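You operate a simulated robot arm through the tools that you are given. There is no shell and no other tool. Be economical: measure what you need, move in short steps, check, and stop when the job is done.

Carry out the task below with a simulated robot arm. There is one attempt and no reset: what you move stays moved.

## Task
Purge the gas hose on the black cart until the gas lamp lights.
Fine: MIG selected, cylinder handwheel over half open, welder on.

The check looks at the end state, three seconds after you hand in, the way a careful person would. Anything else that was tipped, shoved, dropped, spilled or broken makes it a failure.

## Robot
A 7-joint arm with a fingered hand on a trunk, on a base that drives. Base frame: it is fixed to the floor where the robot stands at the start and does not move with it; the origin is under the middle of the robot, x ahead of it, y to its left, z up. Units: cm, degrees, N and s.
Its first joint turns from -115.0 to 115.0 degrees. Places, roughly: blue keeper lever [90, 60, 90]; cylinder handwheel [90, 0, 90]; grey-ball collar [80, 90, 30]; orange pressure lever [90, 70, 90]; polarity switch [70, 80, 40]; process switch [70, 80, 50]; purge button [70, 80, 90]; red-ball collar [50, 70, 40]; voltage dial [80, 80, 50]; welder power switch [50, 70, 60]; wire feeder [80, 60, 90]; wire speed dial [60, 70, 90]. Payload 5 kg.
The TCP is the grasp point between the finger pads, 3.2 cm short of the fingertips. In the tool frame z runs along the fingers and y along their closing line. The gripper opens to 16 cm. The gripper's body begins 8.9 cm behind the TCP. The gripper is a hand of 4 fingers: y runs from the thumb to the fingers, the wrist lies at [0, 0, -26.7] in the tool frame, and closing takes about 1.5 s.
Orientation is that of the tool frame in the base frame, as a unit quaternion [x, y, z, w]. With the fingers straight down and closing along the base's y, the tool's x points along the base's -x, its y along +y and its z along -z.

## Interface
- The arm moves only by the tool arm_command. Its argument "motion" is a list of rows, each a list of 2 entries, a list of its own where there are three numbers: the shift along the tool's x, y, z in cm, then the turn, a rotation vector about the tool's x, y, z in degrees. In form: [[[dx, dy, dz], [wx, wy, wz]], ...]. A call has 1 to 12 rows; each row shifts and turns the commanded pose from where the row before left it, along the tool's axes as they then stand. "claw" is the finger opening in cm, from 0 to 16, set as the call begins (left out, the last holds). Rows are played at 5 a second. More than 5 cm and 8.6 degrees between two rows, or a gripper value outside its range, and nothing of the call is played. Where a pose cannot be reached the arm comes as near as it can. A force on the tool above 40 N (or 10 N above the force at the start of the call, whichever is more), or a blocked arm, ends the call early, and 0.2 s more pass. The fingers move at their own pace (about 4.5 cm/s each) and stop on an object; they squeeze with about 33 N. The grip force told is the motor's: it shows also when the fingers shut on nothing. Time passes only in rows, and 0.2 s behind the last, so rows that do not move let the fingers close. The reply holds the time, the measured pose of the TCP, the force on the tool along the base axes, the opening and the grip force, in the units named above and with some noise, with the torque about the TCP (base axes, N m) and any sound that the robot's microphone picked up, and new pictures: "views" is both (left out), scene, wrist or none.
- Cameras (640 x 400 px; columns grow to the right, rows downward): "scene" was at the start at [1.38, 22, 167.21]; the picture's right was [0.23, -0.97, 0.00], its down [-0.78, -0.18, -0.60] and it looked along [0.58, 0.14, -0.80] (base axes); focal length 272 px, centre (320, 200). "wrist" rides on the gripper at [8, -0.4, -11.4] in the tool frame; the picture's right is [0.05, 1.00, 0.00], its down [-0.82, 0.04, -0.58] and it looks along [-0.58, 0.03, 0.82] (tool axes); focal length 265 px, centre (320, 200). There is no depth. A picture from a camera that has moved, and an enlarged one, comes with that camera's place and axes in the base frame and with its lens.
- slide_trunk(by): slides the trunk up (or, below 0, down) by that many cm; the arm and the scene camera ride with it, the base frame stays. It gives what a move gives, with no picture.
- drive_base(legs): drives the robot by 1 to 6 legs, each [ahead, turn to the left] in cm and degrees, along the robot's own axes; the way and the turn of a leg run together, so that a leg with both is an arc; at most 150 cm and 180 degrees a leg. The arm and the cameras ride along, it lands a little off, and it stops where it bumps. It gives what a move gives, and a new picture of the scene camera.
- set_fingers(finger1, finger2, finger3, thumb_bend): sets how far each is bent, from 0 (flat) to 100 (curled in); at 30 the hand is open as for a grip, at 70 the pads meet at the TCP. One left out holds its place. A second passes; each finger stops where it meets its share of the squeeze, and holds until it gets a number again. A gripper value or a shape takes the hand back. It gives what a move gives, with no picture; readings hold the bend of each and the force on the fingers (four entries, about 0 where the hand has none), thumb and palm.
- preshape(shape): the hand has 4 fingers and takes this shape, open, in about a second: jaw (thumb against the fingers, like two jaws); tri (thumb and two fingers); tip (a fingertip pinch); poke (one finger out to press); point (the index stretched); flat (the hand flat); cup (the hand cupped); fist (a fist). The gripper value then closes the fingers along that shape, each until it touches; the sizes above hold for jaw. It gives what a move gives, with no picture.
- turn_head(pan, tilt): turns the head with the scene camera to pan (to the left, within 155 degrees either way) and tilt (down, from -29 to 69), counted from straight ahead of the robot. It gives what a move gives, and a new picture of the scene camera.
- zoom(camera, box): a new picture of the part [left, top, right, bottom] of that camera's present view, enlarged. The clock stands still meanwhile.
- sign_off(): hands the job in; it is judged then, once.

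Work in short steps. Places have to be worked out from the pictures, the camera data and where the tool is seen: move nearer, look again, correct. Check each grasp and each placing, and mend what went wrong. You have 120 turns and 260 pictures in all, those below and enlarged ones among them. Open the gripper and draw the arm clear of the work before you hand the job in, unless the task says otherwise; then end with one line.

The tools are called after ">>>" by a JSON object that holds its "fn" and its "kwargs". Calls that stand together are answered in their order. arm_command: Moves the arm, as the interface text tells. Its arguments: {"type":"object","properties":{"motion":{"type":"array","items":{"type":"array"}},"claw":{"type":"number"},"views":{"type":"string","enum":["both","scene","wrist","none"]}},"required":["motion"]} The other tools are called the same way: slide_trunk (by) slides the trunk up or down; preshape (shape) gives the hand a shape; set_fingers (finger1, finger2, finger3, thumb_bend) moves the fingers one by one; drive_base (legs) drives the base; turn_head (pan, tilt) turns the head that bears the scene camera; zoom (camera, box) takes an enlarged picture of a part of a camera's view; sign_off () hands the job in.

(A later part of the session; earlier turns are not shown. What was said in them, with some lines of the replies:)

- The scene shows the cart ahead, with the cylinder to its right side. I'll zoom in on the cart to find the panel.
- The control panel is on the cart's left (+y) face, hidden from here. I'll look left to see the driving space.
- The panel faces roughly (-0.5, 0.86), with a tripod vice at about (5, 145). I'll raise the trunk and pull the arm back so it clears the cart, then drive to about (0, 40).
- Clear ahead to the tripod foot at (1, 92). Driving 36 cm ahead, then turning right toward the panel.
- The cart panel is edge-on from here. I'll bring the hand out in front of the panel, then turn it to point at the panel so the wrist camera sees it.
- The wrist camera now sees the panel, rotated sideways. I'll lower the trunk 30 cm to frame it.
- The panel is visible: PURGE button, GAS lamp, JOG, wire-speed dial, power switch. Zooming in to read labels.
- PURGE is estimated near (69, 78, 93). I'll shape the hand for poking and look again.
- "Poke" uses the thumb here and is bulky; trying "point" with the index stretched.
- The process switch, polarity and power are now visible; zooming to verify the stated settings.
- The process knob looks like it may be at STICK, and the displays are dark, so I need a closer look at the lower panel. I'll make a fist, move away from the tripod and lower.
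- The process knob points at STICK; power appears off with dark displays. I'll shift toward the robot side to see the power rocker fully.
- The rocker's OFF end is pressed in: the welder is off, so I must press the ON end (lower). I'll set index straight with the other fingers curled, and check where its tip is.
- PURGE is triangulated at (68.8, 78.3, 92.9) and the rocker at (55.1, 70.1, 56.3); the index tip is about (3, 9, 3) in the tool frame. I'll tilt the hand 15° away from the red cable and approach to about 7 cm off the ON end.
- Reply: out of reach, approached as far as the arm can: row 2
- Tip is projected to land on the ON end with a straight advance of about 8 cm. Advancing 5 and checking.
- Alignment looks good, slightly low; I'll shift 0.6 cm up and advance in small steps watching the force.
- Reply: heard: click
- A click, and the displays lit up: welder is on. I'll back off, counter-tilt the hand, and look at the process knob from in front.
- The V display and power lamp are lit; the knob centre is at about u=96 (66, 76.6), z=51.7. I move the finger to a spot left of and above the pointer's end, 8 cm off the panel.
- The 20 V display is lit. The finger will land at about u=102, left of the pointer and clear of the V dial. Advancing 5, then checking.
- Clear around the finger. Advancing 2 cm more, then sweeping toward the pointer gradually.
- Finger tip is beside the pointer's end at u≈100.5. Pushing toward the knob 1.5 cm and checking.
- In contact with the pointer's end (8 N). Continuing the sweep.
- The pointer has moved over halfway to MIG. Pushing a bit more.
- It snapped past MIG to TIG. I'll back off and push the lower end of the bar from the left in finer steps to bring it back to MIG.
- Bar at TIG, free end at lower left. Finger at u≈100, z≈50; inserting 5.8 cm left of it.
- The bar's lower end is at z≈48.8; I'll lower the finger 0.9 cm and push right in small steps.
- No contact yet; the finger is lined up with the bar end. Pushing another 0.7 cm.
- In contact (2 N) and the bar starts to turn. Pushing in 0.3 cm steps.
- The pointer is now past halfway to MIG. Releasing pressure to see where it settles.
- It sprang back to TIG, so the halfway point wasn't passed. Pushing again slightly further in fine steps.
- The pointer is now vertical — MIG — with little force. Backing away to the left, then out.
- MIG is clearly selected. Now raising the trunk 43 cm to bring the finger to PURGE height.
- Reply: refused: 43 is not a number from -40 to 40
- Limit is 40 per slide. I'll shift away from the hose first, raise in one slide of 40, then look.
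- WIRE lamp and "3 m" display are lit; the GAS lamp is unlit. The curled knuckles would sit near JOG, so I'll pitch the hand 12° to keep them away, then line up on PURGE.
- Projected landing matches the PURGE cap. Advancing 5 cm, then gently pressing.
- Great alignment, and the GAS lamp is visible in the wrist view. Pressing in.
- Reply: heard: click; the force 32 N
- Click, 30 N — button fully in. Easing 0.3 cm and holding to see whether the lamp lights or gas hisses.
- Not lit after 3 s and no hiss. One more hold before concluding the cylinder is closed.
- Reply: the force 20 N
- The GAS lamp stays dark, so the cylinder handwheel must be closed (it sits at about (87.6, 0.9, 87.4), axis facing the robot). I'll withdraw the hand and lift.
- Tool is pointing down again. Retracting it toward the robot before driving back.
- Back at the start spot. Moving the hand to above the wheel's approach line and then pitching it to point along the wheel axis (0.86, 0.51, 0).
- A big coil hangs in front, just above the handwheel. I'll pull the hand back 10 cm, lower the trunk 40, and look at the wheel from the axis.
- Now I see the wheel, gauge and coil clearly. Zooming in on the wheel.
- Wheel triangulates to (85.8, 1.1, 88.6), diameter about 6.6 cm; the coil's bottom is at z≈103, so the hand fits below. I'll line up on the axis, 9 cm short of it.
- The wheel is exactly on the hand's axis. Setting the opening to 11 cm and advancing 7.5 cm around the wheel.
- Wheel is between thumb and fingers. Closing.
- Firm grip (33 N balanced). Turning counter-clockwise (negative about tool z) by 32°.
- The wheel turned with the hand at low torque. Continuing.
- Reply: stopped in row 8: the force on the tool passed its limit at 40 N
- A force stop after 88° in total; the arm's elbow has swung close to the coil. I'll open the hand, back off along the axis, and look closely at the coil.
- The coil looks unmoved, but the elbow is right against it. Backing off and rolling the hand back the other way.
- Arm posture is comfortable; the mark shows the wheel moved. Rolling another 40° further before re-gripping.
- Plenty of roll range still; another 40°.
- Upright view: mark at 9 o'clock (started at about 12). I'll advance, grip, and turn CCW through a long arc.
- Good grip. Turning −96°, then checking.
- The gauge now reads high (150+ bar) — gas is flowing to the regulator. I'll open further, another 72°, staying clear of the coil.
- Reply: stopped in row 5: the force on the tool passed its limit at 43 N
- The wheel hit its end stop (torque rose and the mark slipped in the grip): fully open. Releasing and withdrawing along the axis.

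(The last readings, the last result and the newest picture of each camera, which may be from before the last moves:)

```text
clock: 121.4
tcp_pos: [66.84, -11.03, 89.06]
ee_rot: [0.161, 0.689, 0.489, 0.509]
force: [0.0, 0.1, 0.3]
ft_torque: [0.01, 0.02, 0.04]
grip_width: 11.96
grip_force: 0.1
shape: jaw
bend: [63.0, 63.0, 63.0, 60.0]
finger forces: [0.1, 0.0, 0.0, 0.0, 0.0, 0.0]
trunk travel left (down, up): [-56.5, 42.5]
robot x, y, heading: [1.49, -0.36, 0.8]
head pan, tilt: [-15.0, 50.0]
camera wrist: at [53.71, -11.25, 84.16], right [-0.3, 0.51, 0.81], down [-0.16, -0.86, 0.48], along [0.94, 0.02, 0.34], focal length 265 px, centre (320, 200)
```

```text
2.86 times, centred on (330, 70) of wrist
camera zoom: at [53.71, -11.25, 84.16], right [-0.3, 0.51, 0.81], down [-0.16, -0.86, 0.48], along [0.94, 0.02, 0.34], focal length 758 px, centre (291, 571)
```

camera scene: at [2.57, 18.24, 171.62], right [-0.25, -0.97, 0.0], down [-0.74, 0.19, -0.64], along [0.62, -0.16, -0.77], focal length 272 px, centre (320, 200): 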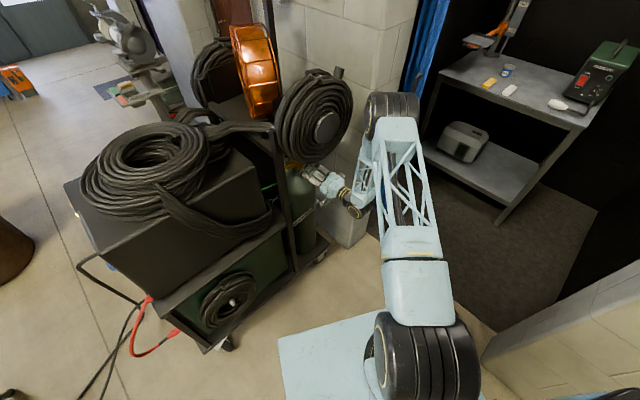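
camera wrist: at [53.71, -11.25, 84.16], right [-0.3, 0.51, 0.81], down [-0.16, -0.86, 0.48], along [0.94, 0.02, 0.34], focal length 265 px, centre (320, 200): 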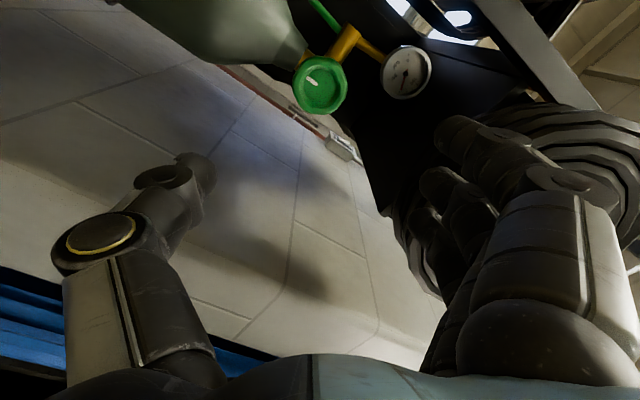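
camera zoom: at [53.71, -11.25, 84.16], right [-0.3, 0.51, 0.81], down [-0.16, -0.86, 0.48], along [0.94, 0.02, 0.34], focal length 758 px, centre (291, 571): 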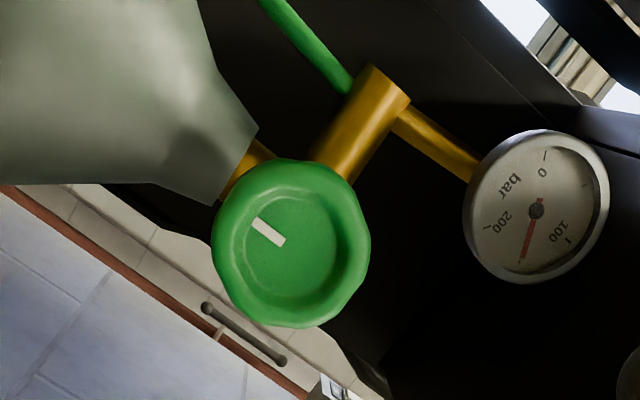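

Wheel mark has rotated a full half-turn to its stop and the gauge reads ~150 bar. Now retreating up, reversing my earlier motions, and driving back to the panel.

>>> {"fn": "arm_command", "kwargs": {"motion": [[[0, 0, -4], [0, 0, 0]], [[0, 0, -3], [0, 0, 0]]], "views": "none"}}

>>> {"fn": "slide_trunk", "kwargs": {"by": 40}}

>>> {"fn": "arm_command", "kwargs": {"motion": [[[0, 0, 0], [0, 0, -7]], [[0, 0, 0], [0, 0, -7]], [[0, 0, 0], [0, 0, -7]], [[0, 0, 0], [0, 0, -7]], [[0, 0, 4], [0, 0, 0]], [[0, 0, 3], [0, 0, 0]]], "views": "none"}}

>>> {"fn": "arm_command", "kwargs": {"motion": [[[0, 0, 0], [4, 7.1, 0]], [[0, 0, 0], [4, 7.1, 0]], [[0, 0, 0], [4, 7.1, 0]], [[0, 0, 0], [4, 7.1, 0]], [[0, 0, 0], [4, 7.1, 0]], [[0, 0, 0], [4, 7.1, 0]], [[0, 0, 0], [4, 7.1, 0]], [[0, 0, 0], [4, 7.1, 0]], [[0, 0, 0], [4, 7.1, 0]], [[0, 0, 0], [4, 7.1, 0]], [[0, 0, 0], [4, 7.1, 0]]], "views": "scene"}}

```text
clock: 122.0
tcp_pos: [60.79, -14.78, 88.91]
ee_rot: [0.161, 0.689, 0.489, 0.51]
force: [-0.4, -1.1, 0.5]
ft_torque: [-0.01, -0.02, 0.0]
grip_width: 11.97
grip_force: 0.1
shape: jaw
bend: [63.0, 63.0, 63.0, 60.0]
finger forces: [0.0, 0.1, 0.0, 0.0, 0.1, 0.0]
trunk travel left (down, up): [-56.5, 42.5]
robot x, y, heading: [1.06, 0.28, 0.4]
head pan, tilt: [-15.0, 50.0]
```

```text
clock: 125.9
tcp_pos: [60.99, -14.88, 128.95]
ee_rot: [0.161, 0.69, 0.488, 0.51]
force: [-0.2, -0.1, 1.3]
ft_torque: [0.01, 0.0, -0.02]
grip_width: 12.0
grip_force: 0.0
shape: jaw
bend: [63.0, 63.0, 63.0, 60.0]
finger forces: [0.0, 0.0, 0.0, 0.0, 0.1, 0.0]
trunk travel left (down, up): [-96.5, 2.5]
robot x, y, heading: [1.06, -0.04, 0.5]
head pan, tilt: [-15.0, 50.0]
```

```text
clock: 127.3
tcp_pos: [66.57, -10.98, 128.8]
ee_rot: [-0.01, 0.709, 0.351, 0.612]
force: [0.1, 0.7, 0.3]
ft_torque: [-0.02, 0.02, 0.01]
grip_width: 11.94
grip_force: 0.0
shape: jaw
bend: [63.0, 63.0, 63.0, 60.0]
finger forces: [0.1, 0.1, 0.1, 0.0, 0.1, 0.1]
trunk travel left (down, up): [-96.5, 2.5]
robot x, y, heading: [0.76, -0.11, 0.4]
head pan, tilt: [-15.0, 50.0]
```

```text
clock: 129.7
tcp_pos: [66.87, -10.79, 128.99]
ee_rot: [-0.013, 1.0, -0.006, 0.002]
force: [0.2, 0.6, 1.1]
ft_torque: [-0.07, 0.01, -0.03]
grip_width: 11.96
grip_force: 0.1
shape: jaw
bend: [63.0, 63.0, 63.0, 59.0]
finger forces: [0.0, 0.0, 0.0, 0.0, 0.1, 0.0]
trunk travel left (down, up): [-96.5, 2.5]
robot x, y, heading: [1.24, -0.02, 0.7]
head pan, tilt: [-15.0, 50.0]
camera scene: at [2.71, 19.08, 211.57], right [-0.25, -0.97, 0.0], down [-0.74, 0.19, -0.64], along [0.62, -0.16, -0.77], focal length 272 px, centre (320, 200)
```

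scene: 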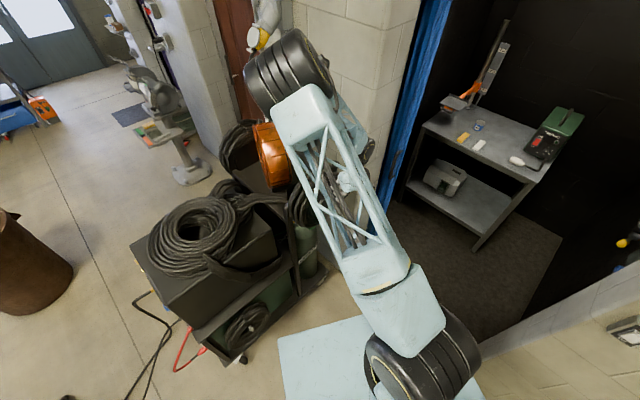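

Tool down again. Retracting and lifting 6 cm, then driving back to the panel stance.

>>> {"fn": "arm_command", "kwargs": {"motion": [[[2.7, 3.7, -1.2], [0, 0, 0]], [[2.7, 3.7, -1.2], [0, 0, 0]], [[2.7, 3.7, -1.2], [0, 0, 0]], [[2.7, 3.7, -1.2], [0, 0, 0]], [[2.7, 3.7, -1.2], [0, 0, 0]]], "views": "scene"}}

>>> {"fn": "drive_base", "kwargs": {"legs": [[0, 89.3], [36.4, 0], [0, -50.6]]}}

```text
clock: 130.9
tcp_pos: [52.38, 7.15, 134.73]
ee_rot: [-0.01, 1.0, -0.003, 0.005]
force: [-0.5, -0.1, -0.3]
ft_torque: [-0.02, -0.03, 0.05]
grip_width: 11.99
grip_force: 0.0
shape: jaw
bend: [63.0, 63.0, 63.0, 59.0]
finger forces: [0.0, 0.0, 0.0, 0.1, 0.1, 0.0]
trunk travel left (down, up): [-96.5, 2.5]
robot x, y, heading: [1.27, -0.33, 0.4]
head pan, tilt: [-15.0, 50.0]
camera scene: at [2.19, 18.44, 211.63], right [-0.25, -0.97, 0.0], down [-0.74, 0.19, -0.64], along [0.62, -0.16, -0.76], focal length 272 px, centre (320, 200)
```

scene: 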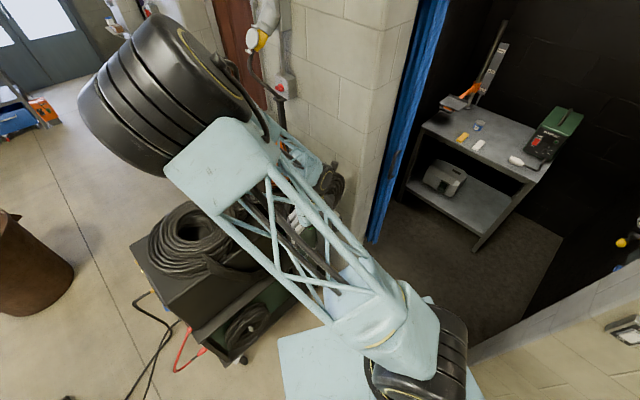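

```text
clock: 139.5
tcp_pos: [36.02, 72.85, 134.67]
ee_rot: [-0.347, 0.938, -0.002, 0.004]
force: [0.7, 0.1, -0.4]
ft_torque: [-0.03, 0.0, 0.01]
grip_width: 11.98
grip_force: 0.0
shape: jaw
bend: [63.0, 63.0, 63.0, 59.0]
finger forces: [0.0, 0.0, 0.0, 0.0, 0.1, 0.1]
trunk travel left (down, up): [-96.5, 2.5]
robot x, y, heading: [1.02, 34.8, 39.8]
head pan, tilt: [-15.0, 50.0]
camera scene: at [-9.65, 49.71, 211.63], right [0.42, -0.91, 0.0], down [-0.69, -0.32, -0.64], along [0.58, 0.27, -0.77], focal length 272 px, centre (320, 200)
```

scene: 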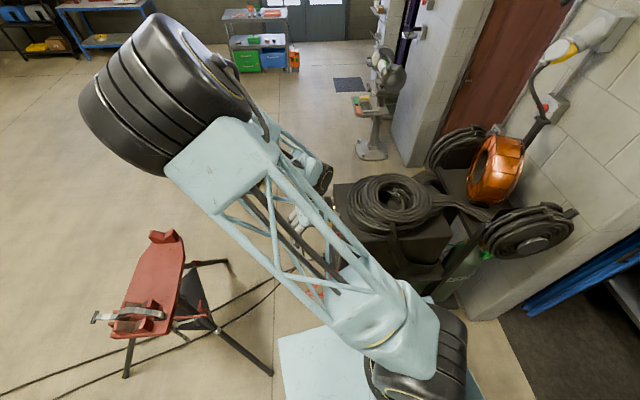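

At the stance again, with the elbow on the left this time. Moving the hand in front of the panel and turning it toward it as before.

>>> {"fn": "arm_command", "kwargs": {"motion": [[[-4.37, 1.5, 0.5], [0, 0, 0]], [[-4.37, 1.5, 0.5], [0, 0, 0]], [[-4.37, 1.5, 0.5], [0, 0, 0]], [[-4.37, 1.5, 0.5], [0, 0, 0]], [[-4.37, 1.5, 0.5], [0, 0, 0]], [[-4.37, 1.5, 0.5], [0, 0, 0]]], "views": "none"}}

>>> {"fn": "arm_command", "kwargs": {"motion": [[[0, 0, 0], [8, 1.3, 0]], [[0, 0, 0], [8, 1.3, 0]], [[0, 0, 0], [8, 1.3, 0]], [[0, 0, 0], [8, 1.3, 0]], [[0, 0, 0], [8, 1.3, 0]], [[0, 0, 0], [8, 1.3, 0]], [[0, 0, 0], [8, 1.3, 0]], [[0, 0, 0], [8, 1.3, 0]], [[0, 0, 0], [8, 1.3, 0]], [[0, 0, 0], [8, 1.3, 0]], [[0, 0, 0], [8, 1.3, 0]]]}}

```text
clock: 140.9
tcp_pos: [50.33, 97.34, 131.45]
ee_rot: [-0.347, 0.938, -0.003, 0.003]
force: [1.0, 1.1, 0.1]
ft_torque: [-0.01, 0.04, -0.01]
grip_width: 11.98
grip_force: 0.1
shape: jaw
bend: [63.0, 63.0, 63.0, 59.0]
finger forces: [0.0, 0.1, 0.1, 0.1, 0.1, 0.1]
trunk travel left (down, up): [-96.5, 2.5]
robot x, y, heading: [0.63, 34.4, 40.1]
head pan, tilt: [-15.0, 50.0]
```

```text
clock: 143.4
tcp_pos: [49.44, 101.09, 140.68]
ee_rot: [-0.24, 0.72, -0.632, 0.155]
force: [-0.3, -0.9, 0.0]
ft_torque: [0.01, 0.01, -0.01]
grip_width: 11.98
grip_force: 0.0
shape: jaw
bend: [63.0, 63.0, 63.0, 59.0]
finger forces: [0.0, 0.1, 0.0, 0.0, 0.0, 0.0]
trunk travel left (down, up): [-96.5, 2.5]
robot x, y, heading: [0.69, 34.76, 39.9]
head pan, tilt: [-15.0, 50.0]
stopped in row 11: the arm was blocked; the commanded pose is now the measured one
camera scene: at [-9.68, 49.71, 211.63], right [0.42, -0.91, 0.0], down [-0.69, -0.32, -0.64], along [0.58, 0.27, -0.77], focal length 272 px, centre (320, 200)
camera wrist: at [36.82, 106.19, 143.42], right [-0.19, 0.06, -0.98], down [0.37, 0.93, -0.02], along [0.91, -0.37, -0.2], focal length 265 px, centre (320, 200)
```

scene: 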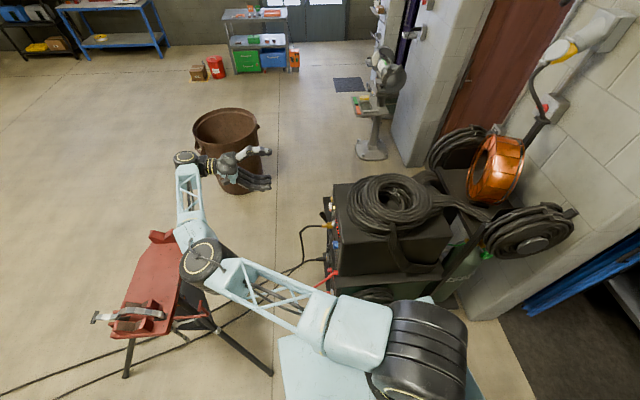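
wrist: 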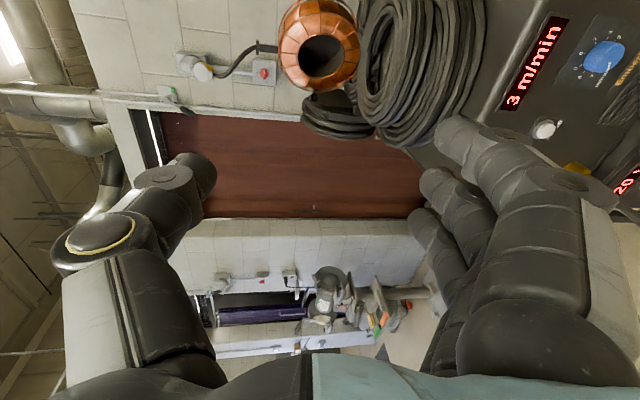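

The arm stopped at a joint limit with its elbow over the tripod side. I'll move the hand closer to the cart (extending the elbow away from the tripod) and look at the posture before lowering.

>>> {"fn": "arm_command", "kwargs": {"motion": [[[-1.4, 0, 3.5], [0, 0, 0]], [[-1.4, 0, 3.5], [0, 0, 0]], [[-1.4, 0, 3.5], [0, 0, 0]], [[-1.4, 0, 3.5], [0, 0, 0]], [[0, 0, 0], [0, 0, 0]]], "views": "scene"}}

>>> {"fn": "preshape", "kwargs": {"shape": "fist"}}

```text
clock: 144.8
tcp_pos: [61.44, 94.28, 142.35]
ee_rot: [-0.235, 0.744, -0.603, 0.165]
force: [-0.5, -0.6, 0.0]
ft_torque: [0.0, 0.03, 0.0]
grip_width: 11.96
grip_force: 0.0
shape: jaw
bend: [63.0, 63.0, 63.0, 59.0]
finger forces: [0.1, 0.0, 0.0, 0.1, 0.0, 0.0]
trunk travel left (down, up): [-96.5, 2.5]
robot x, y, heading: [0.94, 34.68, 40.3]
head pan, tilt: [-15.0, 50.0]
stopped in row 5: the arm was blocked; the commanded pose is now the measured one
camera scene: at [-9.58, 49.66, 211.64], right [0.42, -0.91, 0.0], down [-0.69, -0.32, -0.64], along [0.58, 0.27, -0.77], focal length 272 px, centre (320, 200)
```

scene: 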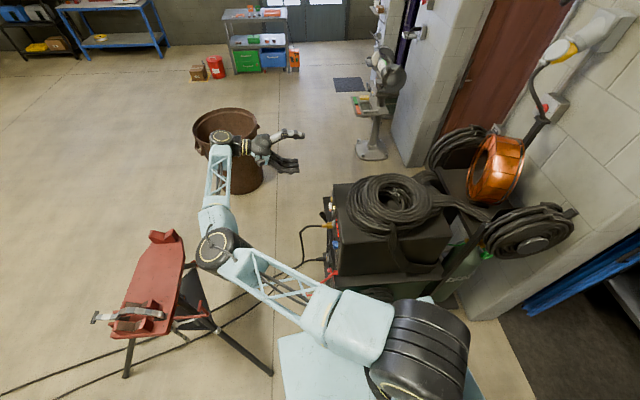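

```text
clock: 145.7
tcp_pos: [61.21, 94.12, 142.3]
ee_rot: [-0.236, 0.743, -0.603, 0.166]
force: [-0.5, -0.3, 0.9]
ft_torque: [-0.04, 0.02, 0.0]
grip_width: 0.0
grip_force: 0.0
shape: fist
bend: [100.0, 100.0, 100.0, 54.0]
finger forces: [0.1, 0.0, 0.0, 0.0, 0.0, 0.0]
trunk travel left (down, up): [-96.5, 2.5]
robot x, y, heading: [0.88, 34.75, 39.9]
head pan, tilt: [-15.0, 50.0]
```

The joint limit persists in this elbow posture. Instead I'll go back to the natural tool-down pose and press PURGE sideways with the straight thumb (thumb side faces the panel there).

>>> {"fn": "arm_command", "kwargs": {"motion": [[[0, 0, -4], [0, 0, 0]], [[0, 0, -4], [0, 0, 0]], [[0, 0, 0], [-8, -1.3, 0]], [[0, 0, 0], [-8, -1.3, 0]], [[0, 0, 0], [-8, -1.3, 0]], [[0, 0, 0], [-8, -1.3, 0]], [[0, 0, 0], [-8, -1.3, 0]], [[0, 0, 0], [-8, -1.3, 0]], [[0, 0, 0], [-8, -1.3, 0]], [[0, 0, 0], [-8, -1.3, 0]], [[0, 0, 0], [-8, -1.3, 0]]]}}

```text
clock: 148.1
tcp_pos: [56.97, 100.55, 143.8]
ee_rot: [-0.345, 0.936, -0.027, 0.065]
force: [1.1, 0.2, -0.7]
ft_torque: [0.04, 0.02, -0.01]
grip_width: 0.02
grip_force: 0.1
shape: fist
bend: [100.0, 100.0, 100.0, 54.0]
finger forces: [0.0, 0.1, 0.0, 0.0, 0.0, 0.1]
trunk travel left (down, up): [-96.5, 2.5]
robot x, y, heading: [0.67, 34.62, 39.9]
head pan, tilt: [-15.0, 50.0]
camera scene: at [-9.58, 49.53, 211.64], right [0.42, -0.91, 0.0], down [-0.69, -0.32, -0.64], along [0.58, 0.27, -0.77], focal length 272 px, centre (320, 200)
camera wrist: at [49.56, 95.14, 154.1], right [-0.68, 0.73, -0.1], down [0.51, 0.56, 0.65], along [0.53, 0.39, -0.75], focal length 265 px, centre (320, 200)
```

scene: 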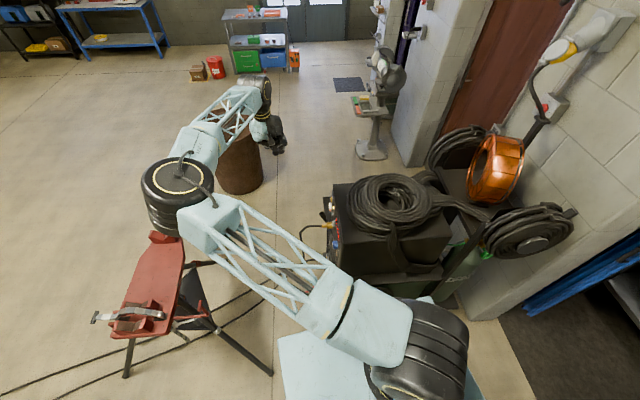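
wrist: 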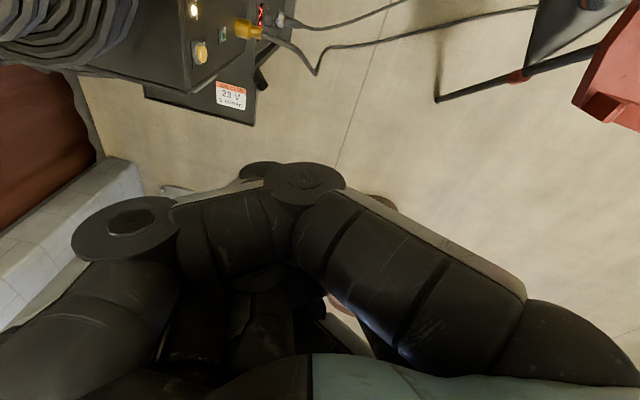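

Natural tool-down posture, elbow well above the tripod. Leveling the tool, aligning its thumb side to the panel, and positioning in front of PURGE.

>>> {"fn": "arm_command", "kwargs": {"motion": [[[0, 0, 0], [-2.7, 3, 5]], [[0, 0, 0], [-2.7, 3, 5]], [[0.7, -4.8, 0], [0, 0, 0]], [[0.7, -4.8, 0], [0, 0, 0]], [[0, 0, 0], [0, 0, 0]]], "views": "none"}}

>>> {"fn": "slide_trunk", "kwargs": {"by": -38}}

>>> {"fn": "set_fingers", "kwargs": {"finger1": 100, "finger2": 100, "finger3": 100, "thumb_bend": 30}}

>>> {"fn": "arm_command", "kwargs": {"motion": [[[0, 0, 0], [0, 0, 0]]]}}

```text
clock: 149.3
tcp_pos: [60.54, 91.71, 143.8]
ee_rot: [-0.263, 0.965, 0.004, 0.001]
force: [-0.1, 0.7, 0.2]
ft_torque: [-0.05, -0.04, -0.01]
grip_width: 0.01
grip_force: 0.1
shape: fist
bend: [100.0, 100.0, 100.0, 55.0]
finger forces: [0.0, 0.0, 0.0, 0.1, 0.1, 0.1]
trunk travel left (down, up): [-96.5, 2.5]
robot x, y, heading: [0.62, 34.89, 40.1]
head pan, tilt: [-15.0, 50.0]
```

```text
clock: 152.9
tcp_pos: [60.62, 91.61, 105.9]
ee_rot: [-0.262, 0.965, 0.004, 0.001]
force: [0.5, -0.1, 0.6]
ft_torque: [-0.02, 0.01, 0.02]
grip_width: 0.0
grip_force: 0.0
shape: fist
bend: [100.0, 100.0, 100.0, 55.0]
finger forces: [0.0, 0.0, 0.0, 0.1, 0.1, 0.0]
trunk travel left (down, up): [-58.5, 40.5]
robot x, y, heading: [0.79, 34.54, 39.9]
head pan, tilt: [-15.0, 50.0]
```

```text
clock: 153.9
tcp_pos: [60.65, 91.65, 105.85]
ee_rot: [-0.262, 0.965, 0.003, 0.002]
force: [0.2, 0.0, 0.4]
ft_torque: [-0.03, -0.04, 0.02]
grip_width: 7.83
grip_force: 0.1
shape: fingers
bend: [100.0, 100.0, 100.0, 30.0]
finger forces: [0.0, 0.0, 0.1, 0.1, 0.0, 0.1]
trunk travel left (down, up): [-58.5, 40.5]
robot x, y, heading: [1.03, 34.61, 39.9]
head pan, tilt: [-15.0, 50.0]
```

```text
clock: 154.3
tcp_pos: [60.57, 91.58, 105.89]
ee_rot: [-0.262, 0.965, 0.004, 0.001]
force: [0.6, -0.3, -0.6]
ft_torque: [0.0, 0.03, 0.0]
grip_width: 7.83
grip_force: 0.0
shape: fingers
bend: [100.0, 100.0, 100.0, 30.0]
finger forces: [0.1, 0.0, 0.1, 0.1, 0.1, 0.0]
trunk travel left (down, up): [-58.5, 40.5]
robot x, y, heading: [1.04, 34.57, 39.8]
head pan, tilt: [-15.0, 50.0]
camera scene: at [-9.68, 49.71, 173.63], right [0.42, -0.91, 0.0], down [-0.69, -0.32, -0.64], along [0.58, 0.27, -0.77], focal length 272 px, centre (320, 200)
camera wrist: at [53.82, 87.13, 117.07], right [-0.55, 0.83, 0.01], down [0.68, 0.45, 0.58], along [0.48, 0.32, -0.81], focal length 265 px, centre (320, 200)
```

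scene: 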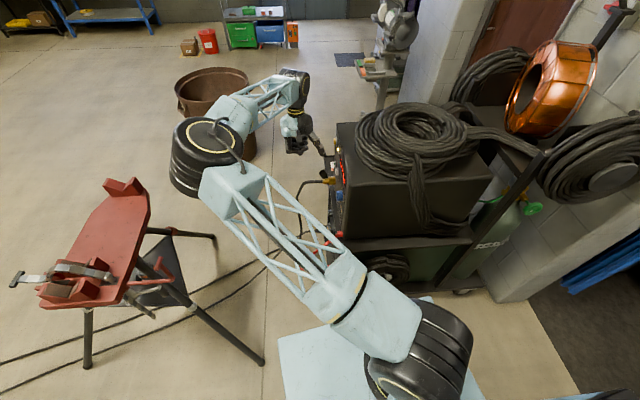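
wrist: 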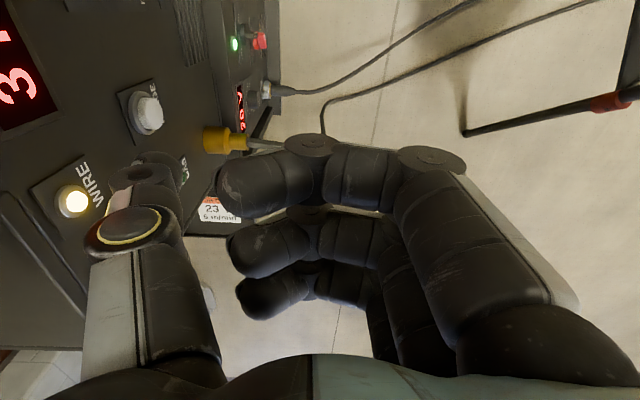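

The thumb is beside PURGE's column, about 4 cm off. Lowering 10.5 cm so its tip spans the button.

>>> {"fn": "arm_command", "kwargs": {"motion": [[[-0.3, 0, 3.5], [0, 0, 0]], [[0, 0, 3.5], [0, 0, 0]], [[0, 0, 3.5], [0, 0, 0]], [[0, 0, 0], [0, 0, 0]]]}}

>>> {"fn": "zoom", "kwargs": {"camera": "scene", "box": [250, 100, 400, 220]}}

```text
clock: 155.3
tcp_pos: [60.78, 91.78, 95.47]
ee_rot: [-0.263, 0.965, 0.004, 0.001]
force: [0.0, 0.0, -0.9]
ft_torque: [-0.03, 0.0, 0.0]
grip_width: 7.82
grip_force: 0.1
shape: fingers
bend: [100.0, 100.0, 100.0, 30.0]
finger forces: [0.1, 0.0, 0.0, 0.1, 0.1, 0.1]
trunk travel left (down, up): [-58.5, 40.5]
robot x, y, heading: [0.91, 34.67, 40.2]
head pan, tilt: [-15.0, 50.0]
camera scene: at [-9.67, 49.72, 173.63], right [0.42, -0.91, 0.0], down [-0.69, -0.32, -0.64], along [0.58, 0.27, -0.77], focal length 272 px, centre (320, 200)
camera wrist: at [54.06, 87.37, 106.69], right [-0.55, 0.83, 0.01], down [0.68, 0.45, 0.58], along [0.48, 0.32, -0.81], focal length 265 px, centre (320, 200)
```

scene: 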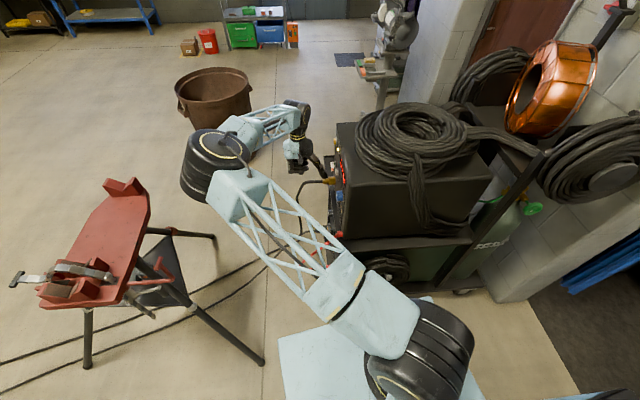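
wrist: 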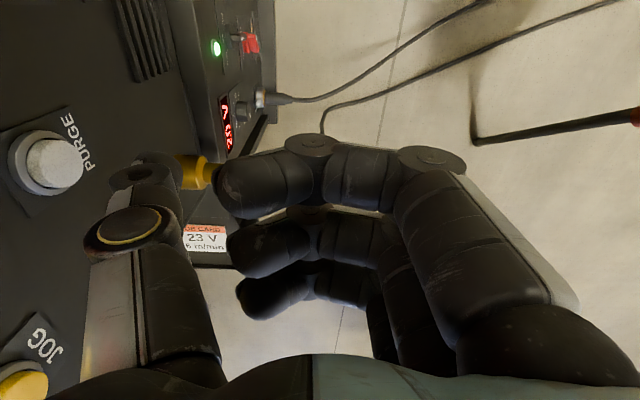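

```text
3.33 times, centred on (325, 160) of scene
camera zoom: at [-9.67, 49.72, 173.63], right [0.42, -0.91, 0.0], down [-0.69, -0.32, -0.64], along [0.58, 0.27, -0.77], focal length 905 px, centre (303, 333)
```

zoom: 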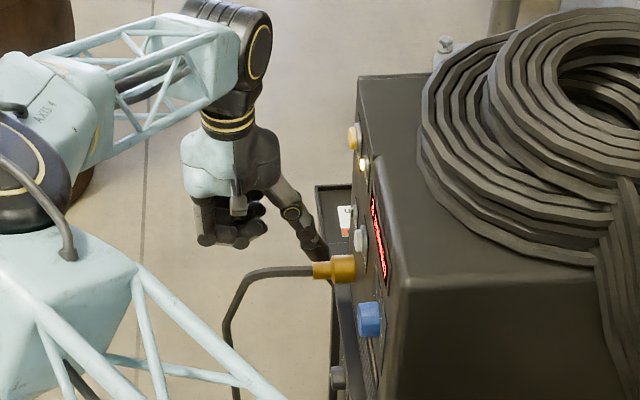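

Thumb tip at u≈98.8, z≈92.3; PURGE at u≈98.9, z≈93.2. Moving toward the panel 3.5 cm.

>>> {"fn": "arm_command", "kwargs": {"motion": [[[0, -2, 0], [0, 0, 0]], [[0, -1.5, 0], [0, 0, 0]], [[0, 0, 0], [0, 0, 0]]], "views": "wrist"}}

>>> {"fn": "zoom", "kwargs": {"camera": "scene", "box": [280, 120, 380, 200]}}

```text
clock: 156.2
tcp_pos: [62.66, 88.74, 95.34]
ee_rot: [-0.262, 0.965, 0.004, 0.002]
force: [0.5, 0.8, 0.1]
ft_torque: [0.03, 0.01, -0.02]
grip_width: 7.86
grip_force: 0.0
shape: fingers
bend: [100.0, 100.0, 100.0, 30.0]
finger forces: [0.0, 0.0, 0.0, 0.0, 0.1, 0.0]
trunk travel left (down, up): [-58.5, 40.5]
robot x, y, heading: [0.87, 34.7, 40.0]
head pan, tilt: [-15.0, 50.0]
camera wrist: at [55.81, 84.27, 106.67], right [-0.55, 0.83, 0.01], down [0.68, 0.45, 0.58], along [0.48, 0.32, -0.81], focal length 265 px, centre (320, 200)
```

wrist: 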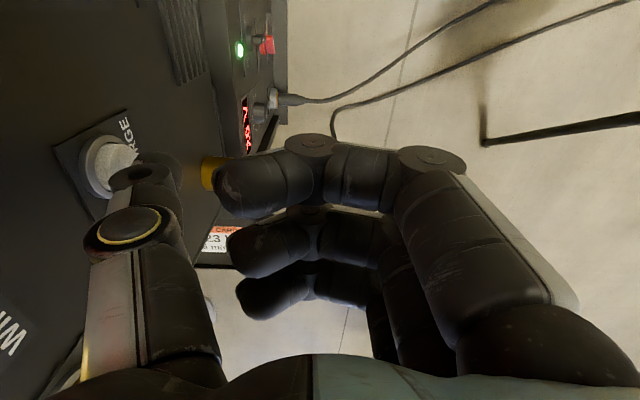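

```text
5.00 times, centred on (330, 160) of scene
camera zoom: at [-9.69, 49.72, 173.63], right [0.42, -0.91, 0.0], down [-0.69, -0.32, -0.64], along [0.58, 0.27, -0.77], focal length 1358 px, centre (270, 400)
```

zoom: 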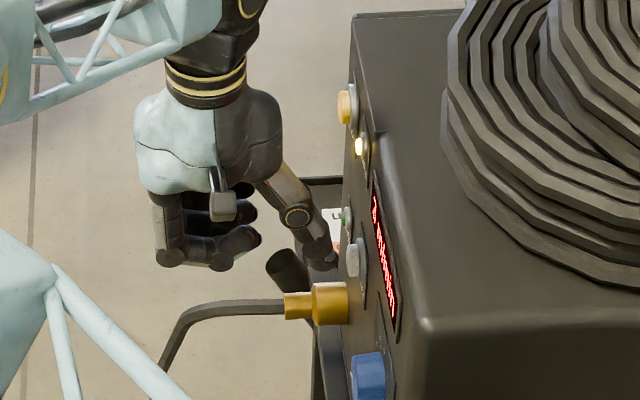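

Thumb is about 1 cm from the cap, well aligned. Pressing in small steps and holding.

>>> {"fn": "arm_command", "kwargs": {"motion": [[[0, -0.7, 0], [0, 0, 0]], [[0, -0.6, 0], [0, 0, 0]], [[0, -0.5, 0], [0, 0, 0]], [[0, 0, 0], [0, 0, 0]], [[0, 0, 0], [0, 0, 0]]], "views": "wrist"}}

```text
clock: 157.3
tcp_pos: [63.58, 87.27, 95.29]
ee_rot: [-0.263, 0.965, 0.003, 0.001]
force: [-3.1, 5.1, 1.8]
ft_torque: [-0.08, -0.06, 0.02]
grip_width: 7.64
grip_force: 2.9
shape: fingers
bend: [100.0, 100.0, 100.0, 31.0]
finger forces: [0.2, 0.0, 0.0, 0.0, 5.2, 0.0]
trunk travel left (down, up): [-58.5, 40.5]
robot x, y, heading: [1.21, 34.83, 40.2]
head pan, tilt: [-15.0, 50.0]
heard: click
camera wrist: at [56.75, 82.78, 106.51], right [-0.55, 0.83, 0.01], down [0.68, 0.45, 0.58], along [0.48, 0.32, -0.81], focal length 265 px, centre (320, 200)
```

wrist: 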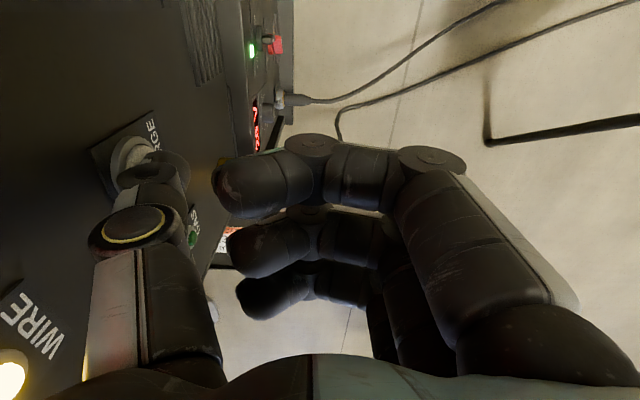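

Click heard at 5 N. Pressing 0.5 cm more and holding 2.4 s.

>>> {"fn": "arm_command", "kwargs": {"motion": [[[0, -0.5, 0], [0, 0, 0]], [[0, 0, 0], [0, 0, 0]], [[0, 0, 0], [0, 0, 0]], [[0, 0, 0], [0, 0, 0]], [[0, 0, 0], [0, 0, 0]], [[0, 0, 0], [0, 0, 0]], [[0, 0, 0], [0, 0, 0]], [[0, 0, 0], [0, 0, 0]], [[0, 0, 0], [0, 0, 0]], [[0, 0, 0], [0, 0, 0]], [[0, 0, 0], [0, 0, 0]], [[0, 0, 0], [0, 0, 0]]], "views": "wrist"}}

>>> {"fn": "zoom", "kwargs": {"camera": "scene", "box": [280, 120, 380, 200]}}

```text
clock: 159.9
tcp_pos: [63.83, 86.82, 95.16]
ee_rot: [-0.263, 0.965, 0.004, 0.002]
force: [-4.8, 8.9, 3.1]
ft_torque: [-0.06, -0.06, 0.12]
grip_width: 7.49
grip_force: 4.8
shape: fingers
bend: [100.0, 100.0, 100.0, 32.0]
finger forces: [0.0, 0.0, 0.0, 0.0, 9.5, 0.0]
trunk travel left (down, up): [-58.5, 40.5]
robot x, y, heading: [0.73, 34.3, 40.0]
head pan, tilt: [-15.0, 50.0]
camera wrist: at [57.03, 82.36, 106.46], right [-0.55, 0.83, 0.01], down [0.68, 0.45, 0.58], along [0.48, 0.32, -0.81], focal length 265 px, centre (320, 200)
```

wrist: 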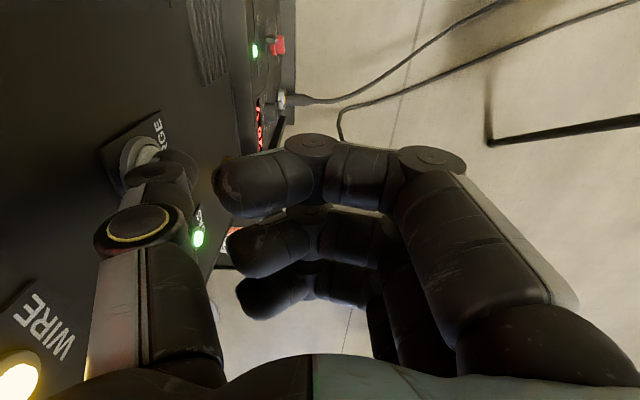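

```text
5.00 times, centred on (330, 160) of scene
camera zoom: at [-9.75, 49.78, 173.62], right [0.42, -0.91, 0.0], down [-0.69, -0.32, -0.64], along [0.58, 0.27, -0.77], focal length 1358 px, centre (270, 400)
```

zoom: 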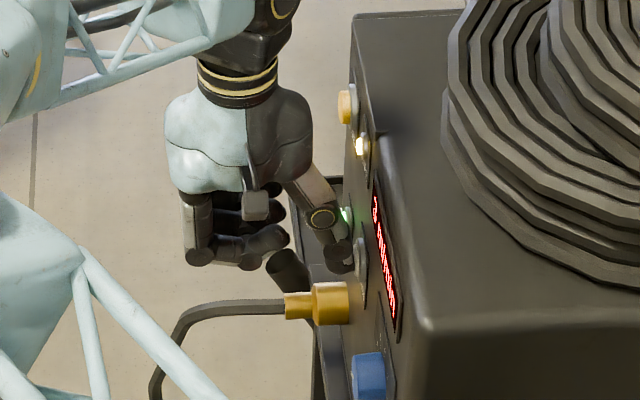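

The GAS lamp is lit. Releasing the button to see whether it stays lit.

>>> {"fn": "arm_command", "kwargs": {"motion": [[[0, 1, 0], [0, 0, 0]], [[0, 2, 0], [0, 0, 0]], [[0, 3, 0], [0, 0, 0]], [[0, 3, 0], [0, 0, 0]], [[0, 0, -4], [0, 0, 0]], [[0, 0, -4], [0, 0, 0]], [[0, 0, -4], [0, 0, 0]], [[0, 0, 0], [0, 0, 0]], [[0, 0, 0], [0, 0, 0]], [[0, 0, 0], [0, 0, 0]], [[0, 0, 0], [0, 0, 0]], [[0, 0, 0], [0, 0, 0]]]}}

>>> {"fn": "zoom", "kwargs": {"camera": "wrist", "box": [0, 0, 320, 240]}}

```text
clock: 162.6
tcp_pos: [59.4, 94.37, 107.47]
ee_rot: [-0.261, 0.965, 0.003, 0.001]
force: [-0.4, 0.6, -0.9]
ft_torque: [0.02, 0.02, 0.0]
grip_width: 7.83
grip_force: 0.2
shape: fingers
bend: [100.0, 100.0, 100.0, 30.0]
finger forces: [0.1, 0.0, 0.0, 0.0, 0.0, 0.0]
trunk travel left (down, up): [-58.5, 40.5]
robot x, y, heading: [0.95, 34.61, 40.0]
head pan, tilt: [-15.0, 50.0]
camera scene: at [-9.69, 49.72, 173.63], right [0.42, -0.91, 0.0], down [-0.69, -0.32, -0.64], along [0.58, 0.27, -0.77], focal length 272 px, centre (320, 200)
camera wrist: at [52.53, 89.99, 118.66], right [-0.55, 0.83, 0.01], down [0.68, 0.45, 0.58], along [0.48, 0.32, -0.81], focal length 265 px, centre (320, 200)
```

scene: 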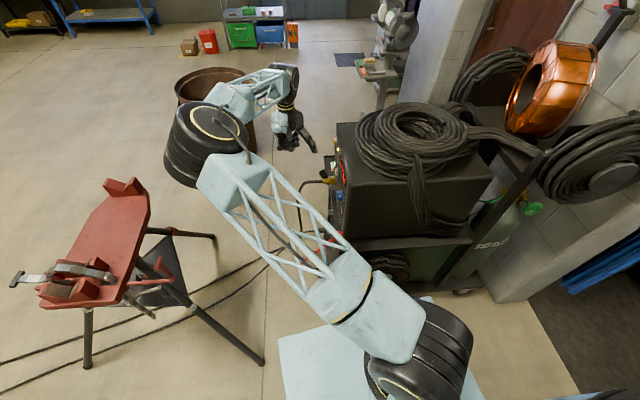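
wrist: 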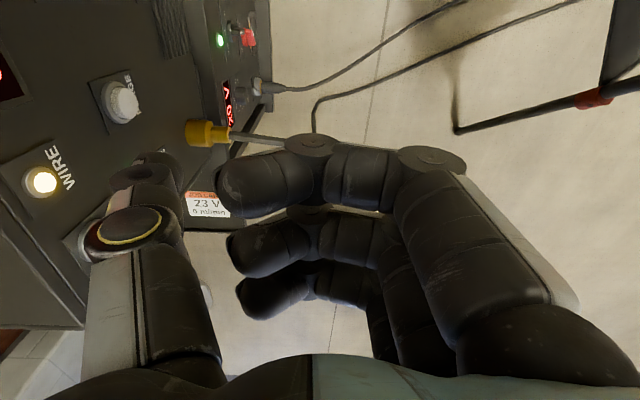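

```text
1.67 times, centred on (160, 120) of wrist
camera zoom: at [52.53, 89.99, 118.66], right [-0.55, 0.83, 0.01], down [0.68, 0.45, 0.58], along [0.48, 0.32, -0.81], focal length 442 px, centre (587, 333)
```

zoom: 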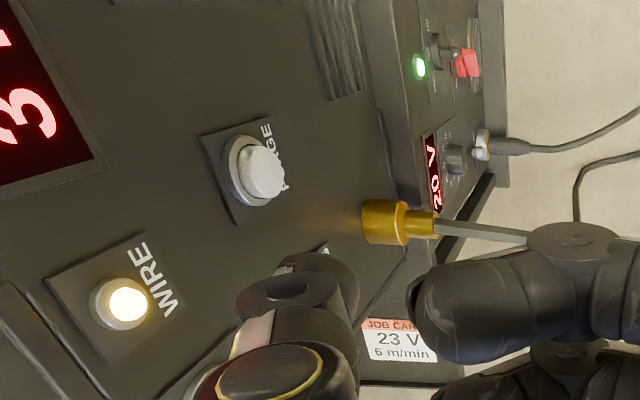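

The thumb hides the GAS lamp. Opening the hand's view by moving up and away, then checking the lamp.

>>> {"fn": "arm_command", "kwargs": {"motion": [[[0, 4, -3], [0, 0, 0]], [[0, 4, -3], [0, 0, 0]], [[3, 3, -3], [0, 0, 0]], [[3, 0, -3], [0, 0, 0]], [[0, 0, 0], [0, 0, 0]]], "views": "wrist"}}

>>> {"fn": "zoom", "kwargs": {"camera": "scene", "box": [300, 130, 370, 200]}}

```text
refused: row 3 steps farther than a row can; nothing moved
```

```text
5.71 times, centred on (335, 165) of scene
camera zoom: at [-9.69, 49.72, 173.63], right [0.42, -0.91, 0.0], down [-0.69, -0.32, -0.64], along [0.58, 0.27, -0.77], focal length 1552 px, centre (234, 400)
```

zoom: 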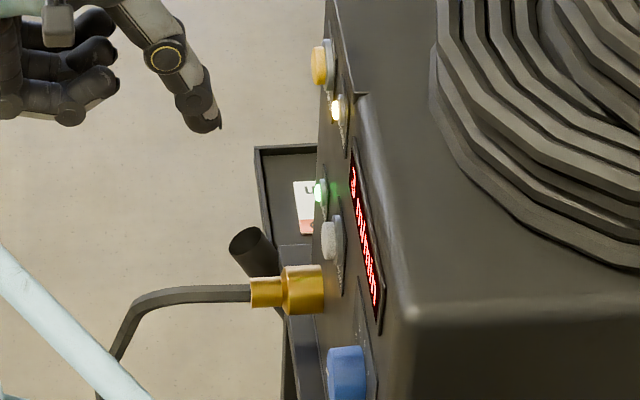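

The scene view shows the GAS lamp still glowing green after release. Withdrawing the arm upward and opening the hand, then a final check.

>>> {"fn": "preshape", "kwargs": {"shape": "jaw"}}

>>> {"fn": "slide_trunk", "kwargs": {"by": 25}}

>>> {"fn": "arm_command", "kwargs": {"motion": [[[4, 2, 0], [0, 0, 0]], [[4, 2, 0], [0, 0, 0]], [[4, 1, 0], [0, 0, 0]], [[4, 0, 0], [0, 0, 0]], [[0, 0, 0], [0, 0, 0]]]}}

>>> {"fn": "zoom", "kwargs": {"camera": "scene", "box": [290, 150, 400, 240]}}

>>> {"fn": "zoom", "kwargs": {"camera": "wrist", "box": [60, 0, 320, 200]}}

```text
clock: 163.4
tcp_pos: [59.31, 94.39, 107.39]
ee_rot: [-0.262, 0.965, 0.003, 0.002]
force: [-0.1, 0.3, -0.3]
ft_torque: [0.01, 0.0, 0.0]
grip_width: 15.98
grip_force: 0.1
shape: jaw
bend: [30.0, 30.0, 30.0, 30.0]
finger forces: [0.1, 0.1, 0.1, 0.0, 0.0, 0.0]
trunk travel left (down, up): [-58.5, 40.5]
robot x, y, heading: [0.83, 34.68, 40.3]
head pan, tilt: [-15.0, 50.0]
```

```text
clock: 166.0
tcp_pos: [59.29, 94.57, 132.43]
ee_rot: [-0.262, 0.965, 0.004, 0.002]
force: [0.8, 0.1, 0.1]
ft_torque: [0.0, 0.02, 0.02]
grip_width: 15.98
grip_force: 0.0
shape: jaw
bend: [30.0, 30.0, 30.0, 30.0]
finger forces: [0.1, 0.0, 0.1, 0.0, 0.1, 0.1]
trunk travel left (down, up): [-83.5, 15.5]
robot x, y, heading: [0.71, 34.57, 39.8]
head pan, tilt: [-15.0, 50.0]
```

```text
clock: 167.2
tcp_pos: [43.1, 90.72, 132.21]
ee_rot: [-0.262, 0.965, 0.003, 0.003]
force: [1.0, -0.3, 0.1]
ft_torque: [0.0, 0.0, 0.02]
grip_width: 15.98
grip_force: 0.1
shape: jaw
bend: [30.0, 30.0, 30.0, 30.0]
finger forces: [0.0, 0.0, 0.1, 0.0, 0.0, 0.1]
trunk travel left (down, up): [-83.5, 15.5]
robot x, y, heading: [0.76, 34.41, 39.9]
head pan, tilt: [-15.0, 50.0]
camera scene: at [-9.62, 49.81, 198.62], right [0.42, -0.91, 0.0], down [-0.69, -0.32, -0.64], along [0.58, 0.27, -0.77], focal length 272 px, centre (320, 200)
camera wrist: at [36.34, 86.23, 143.44], right [-0.55, 0.83, 0.01], down [0.68, 0.45, 0.58], along [0.48, 0.32, -0.81], focal length 265 px, centre (320, 200)
```

scene: 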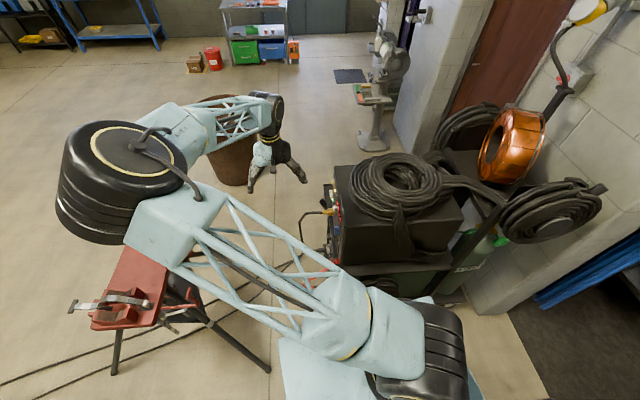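
wrist: 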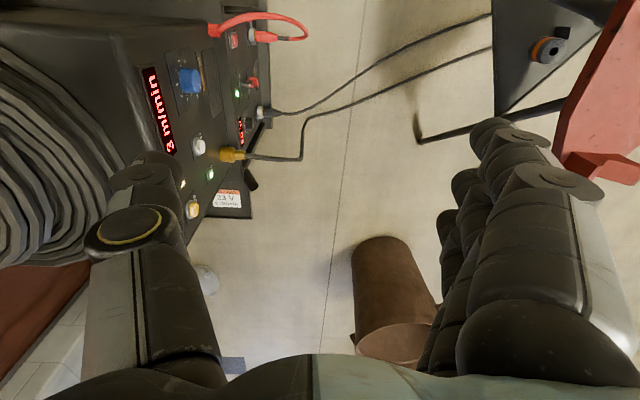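

```text
4.44 times, centred on (345, 195) of scene
camera zoom: at [-9.62, 49.81, 198.62], right [0.42, -0.91, 0.0], down [-0.69, -0.32, -0.64], along [0.58, 0.27, -0.77], focal length 1207 px, centre (209, 222)
```

zoom: 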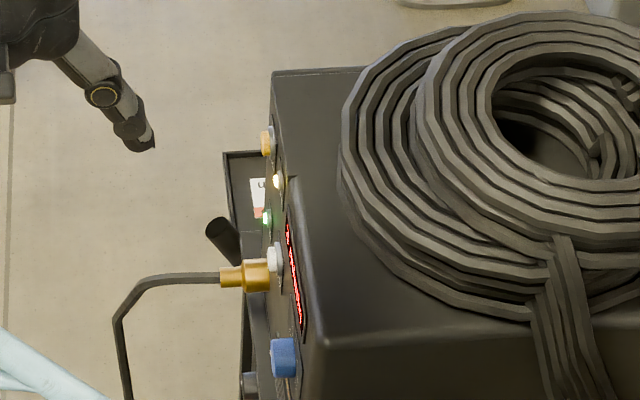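

```text
2.00 times, centred on (190, 100) of wrist
camera zoom: at [36.34, 86.23, 143.44], right [-0.55, 0.83, 0.01], down [0.68, 0.45, 0.58], along [0.48, 0.32, -0.81], focal length 531 px, centre (580, 400)
```

zoom: 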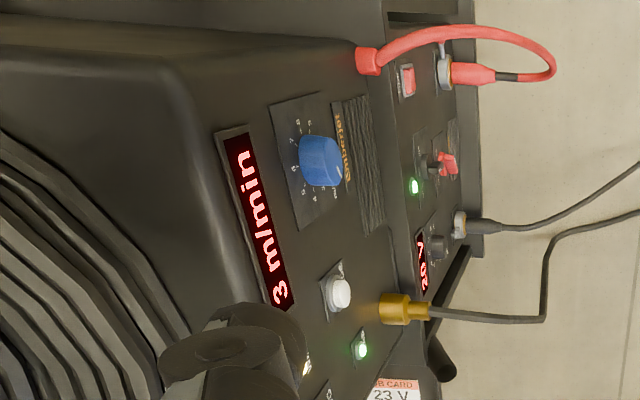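

The GAS lamp has stayed lit for more than 5 s since I released PURGE. The welder is on, MIG is selected, the handwheel is open to its stop, and the hand is open and clear of the cart. Signing off.

>>> {"fn": "sign_off", "kwargs": {}}

```text
The job is handed in.
```

The gas hose is purged: the GAS lamp lit while I held PURGE and stayed lit after I let go. The welder is on, MIG is selected, and the cylinder handwheel is open to its stop. While I was turning the handwheel, the elbow swung against the hanging coil, or very nearly, and the arm stopped; the coil looked unmoved.
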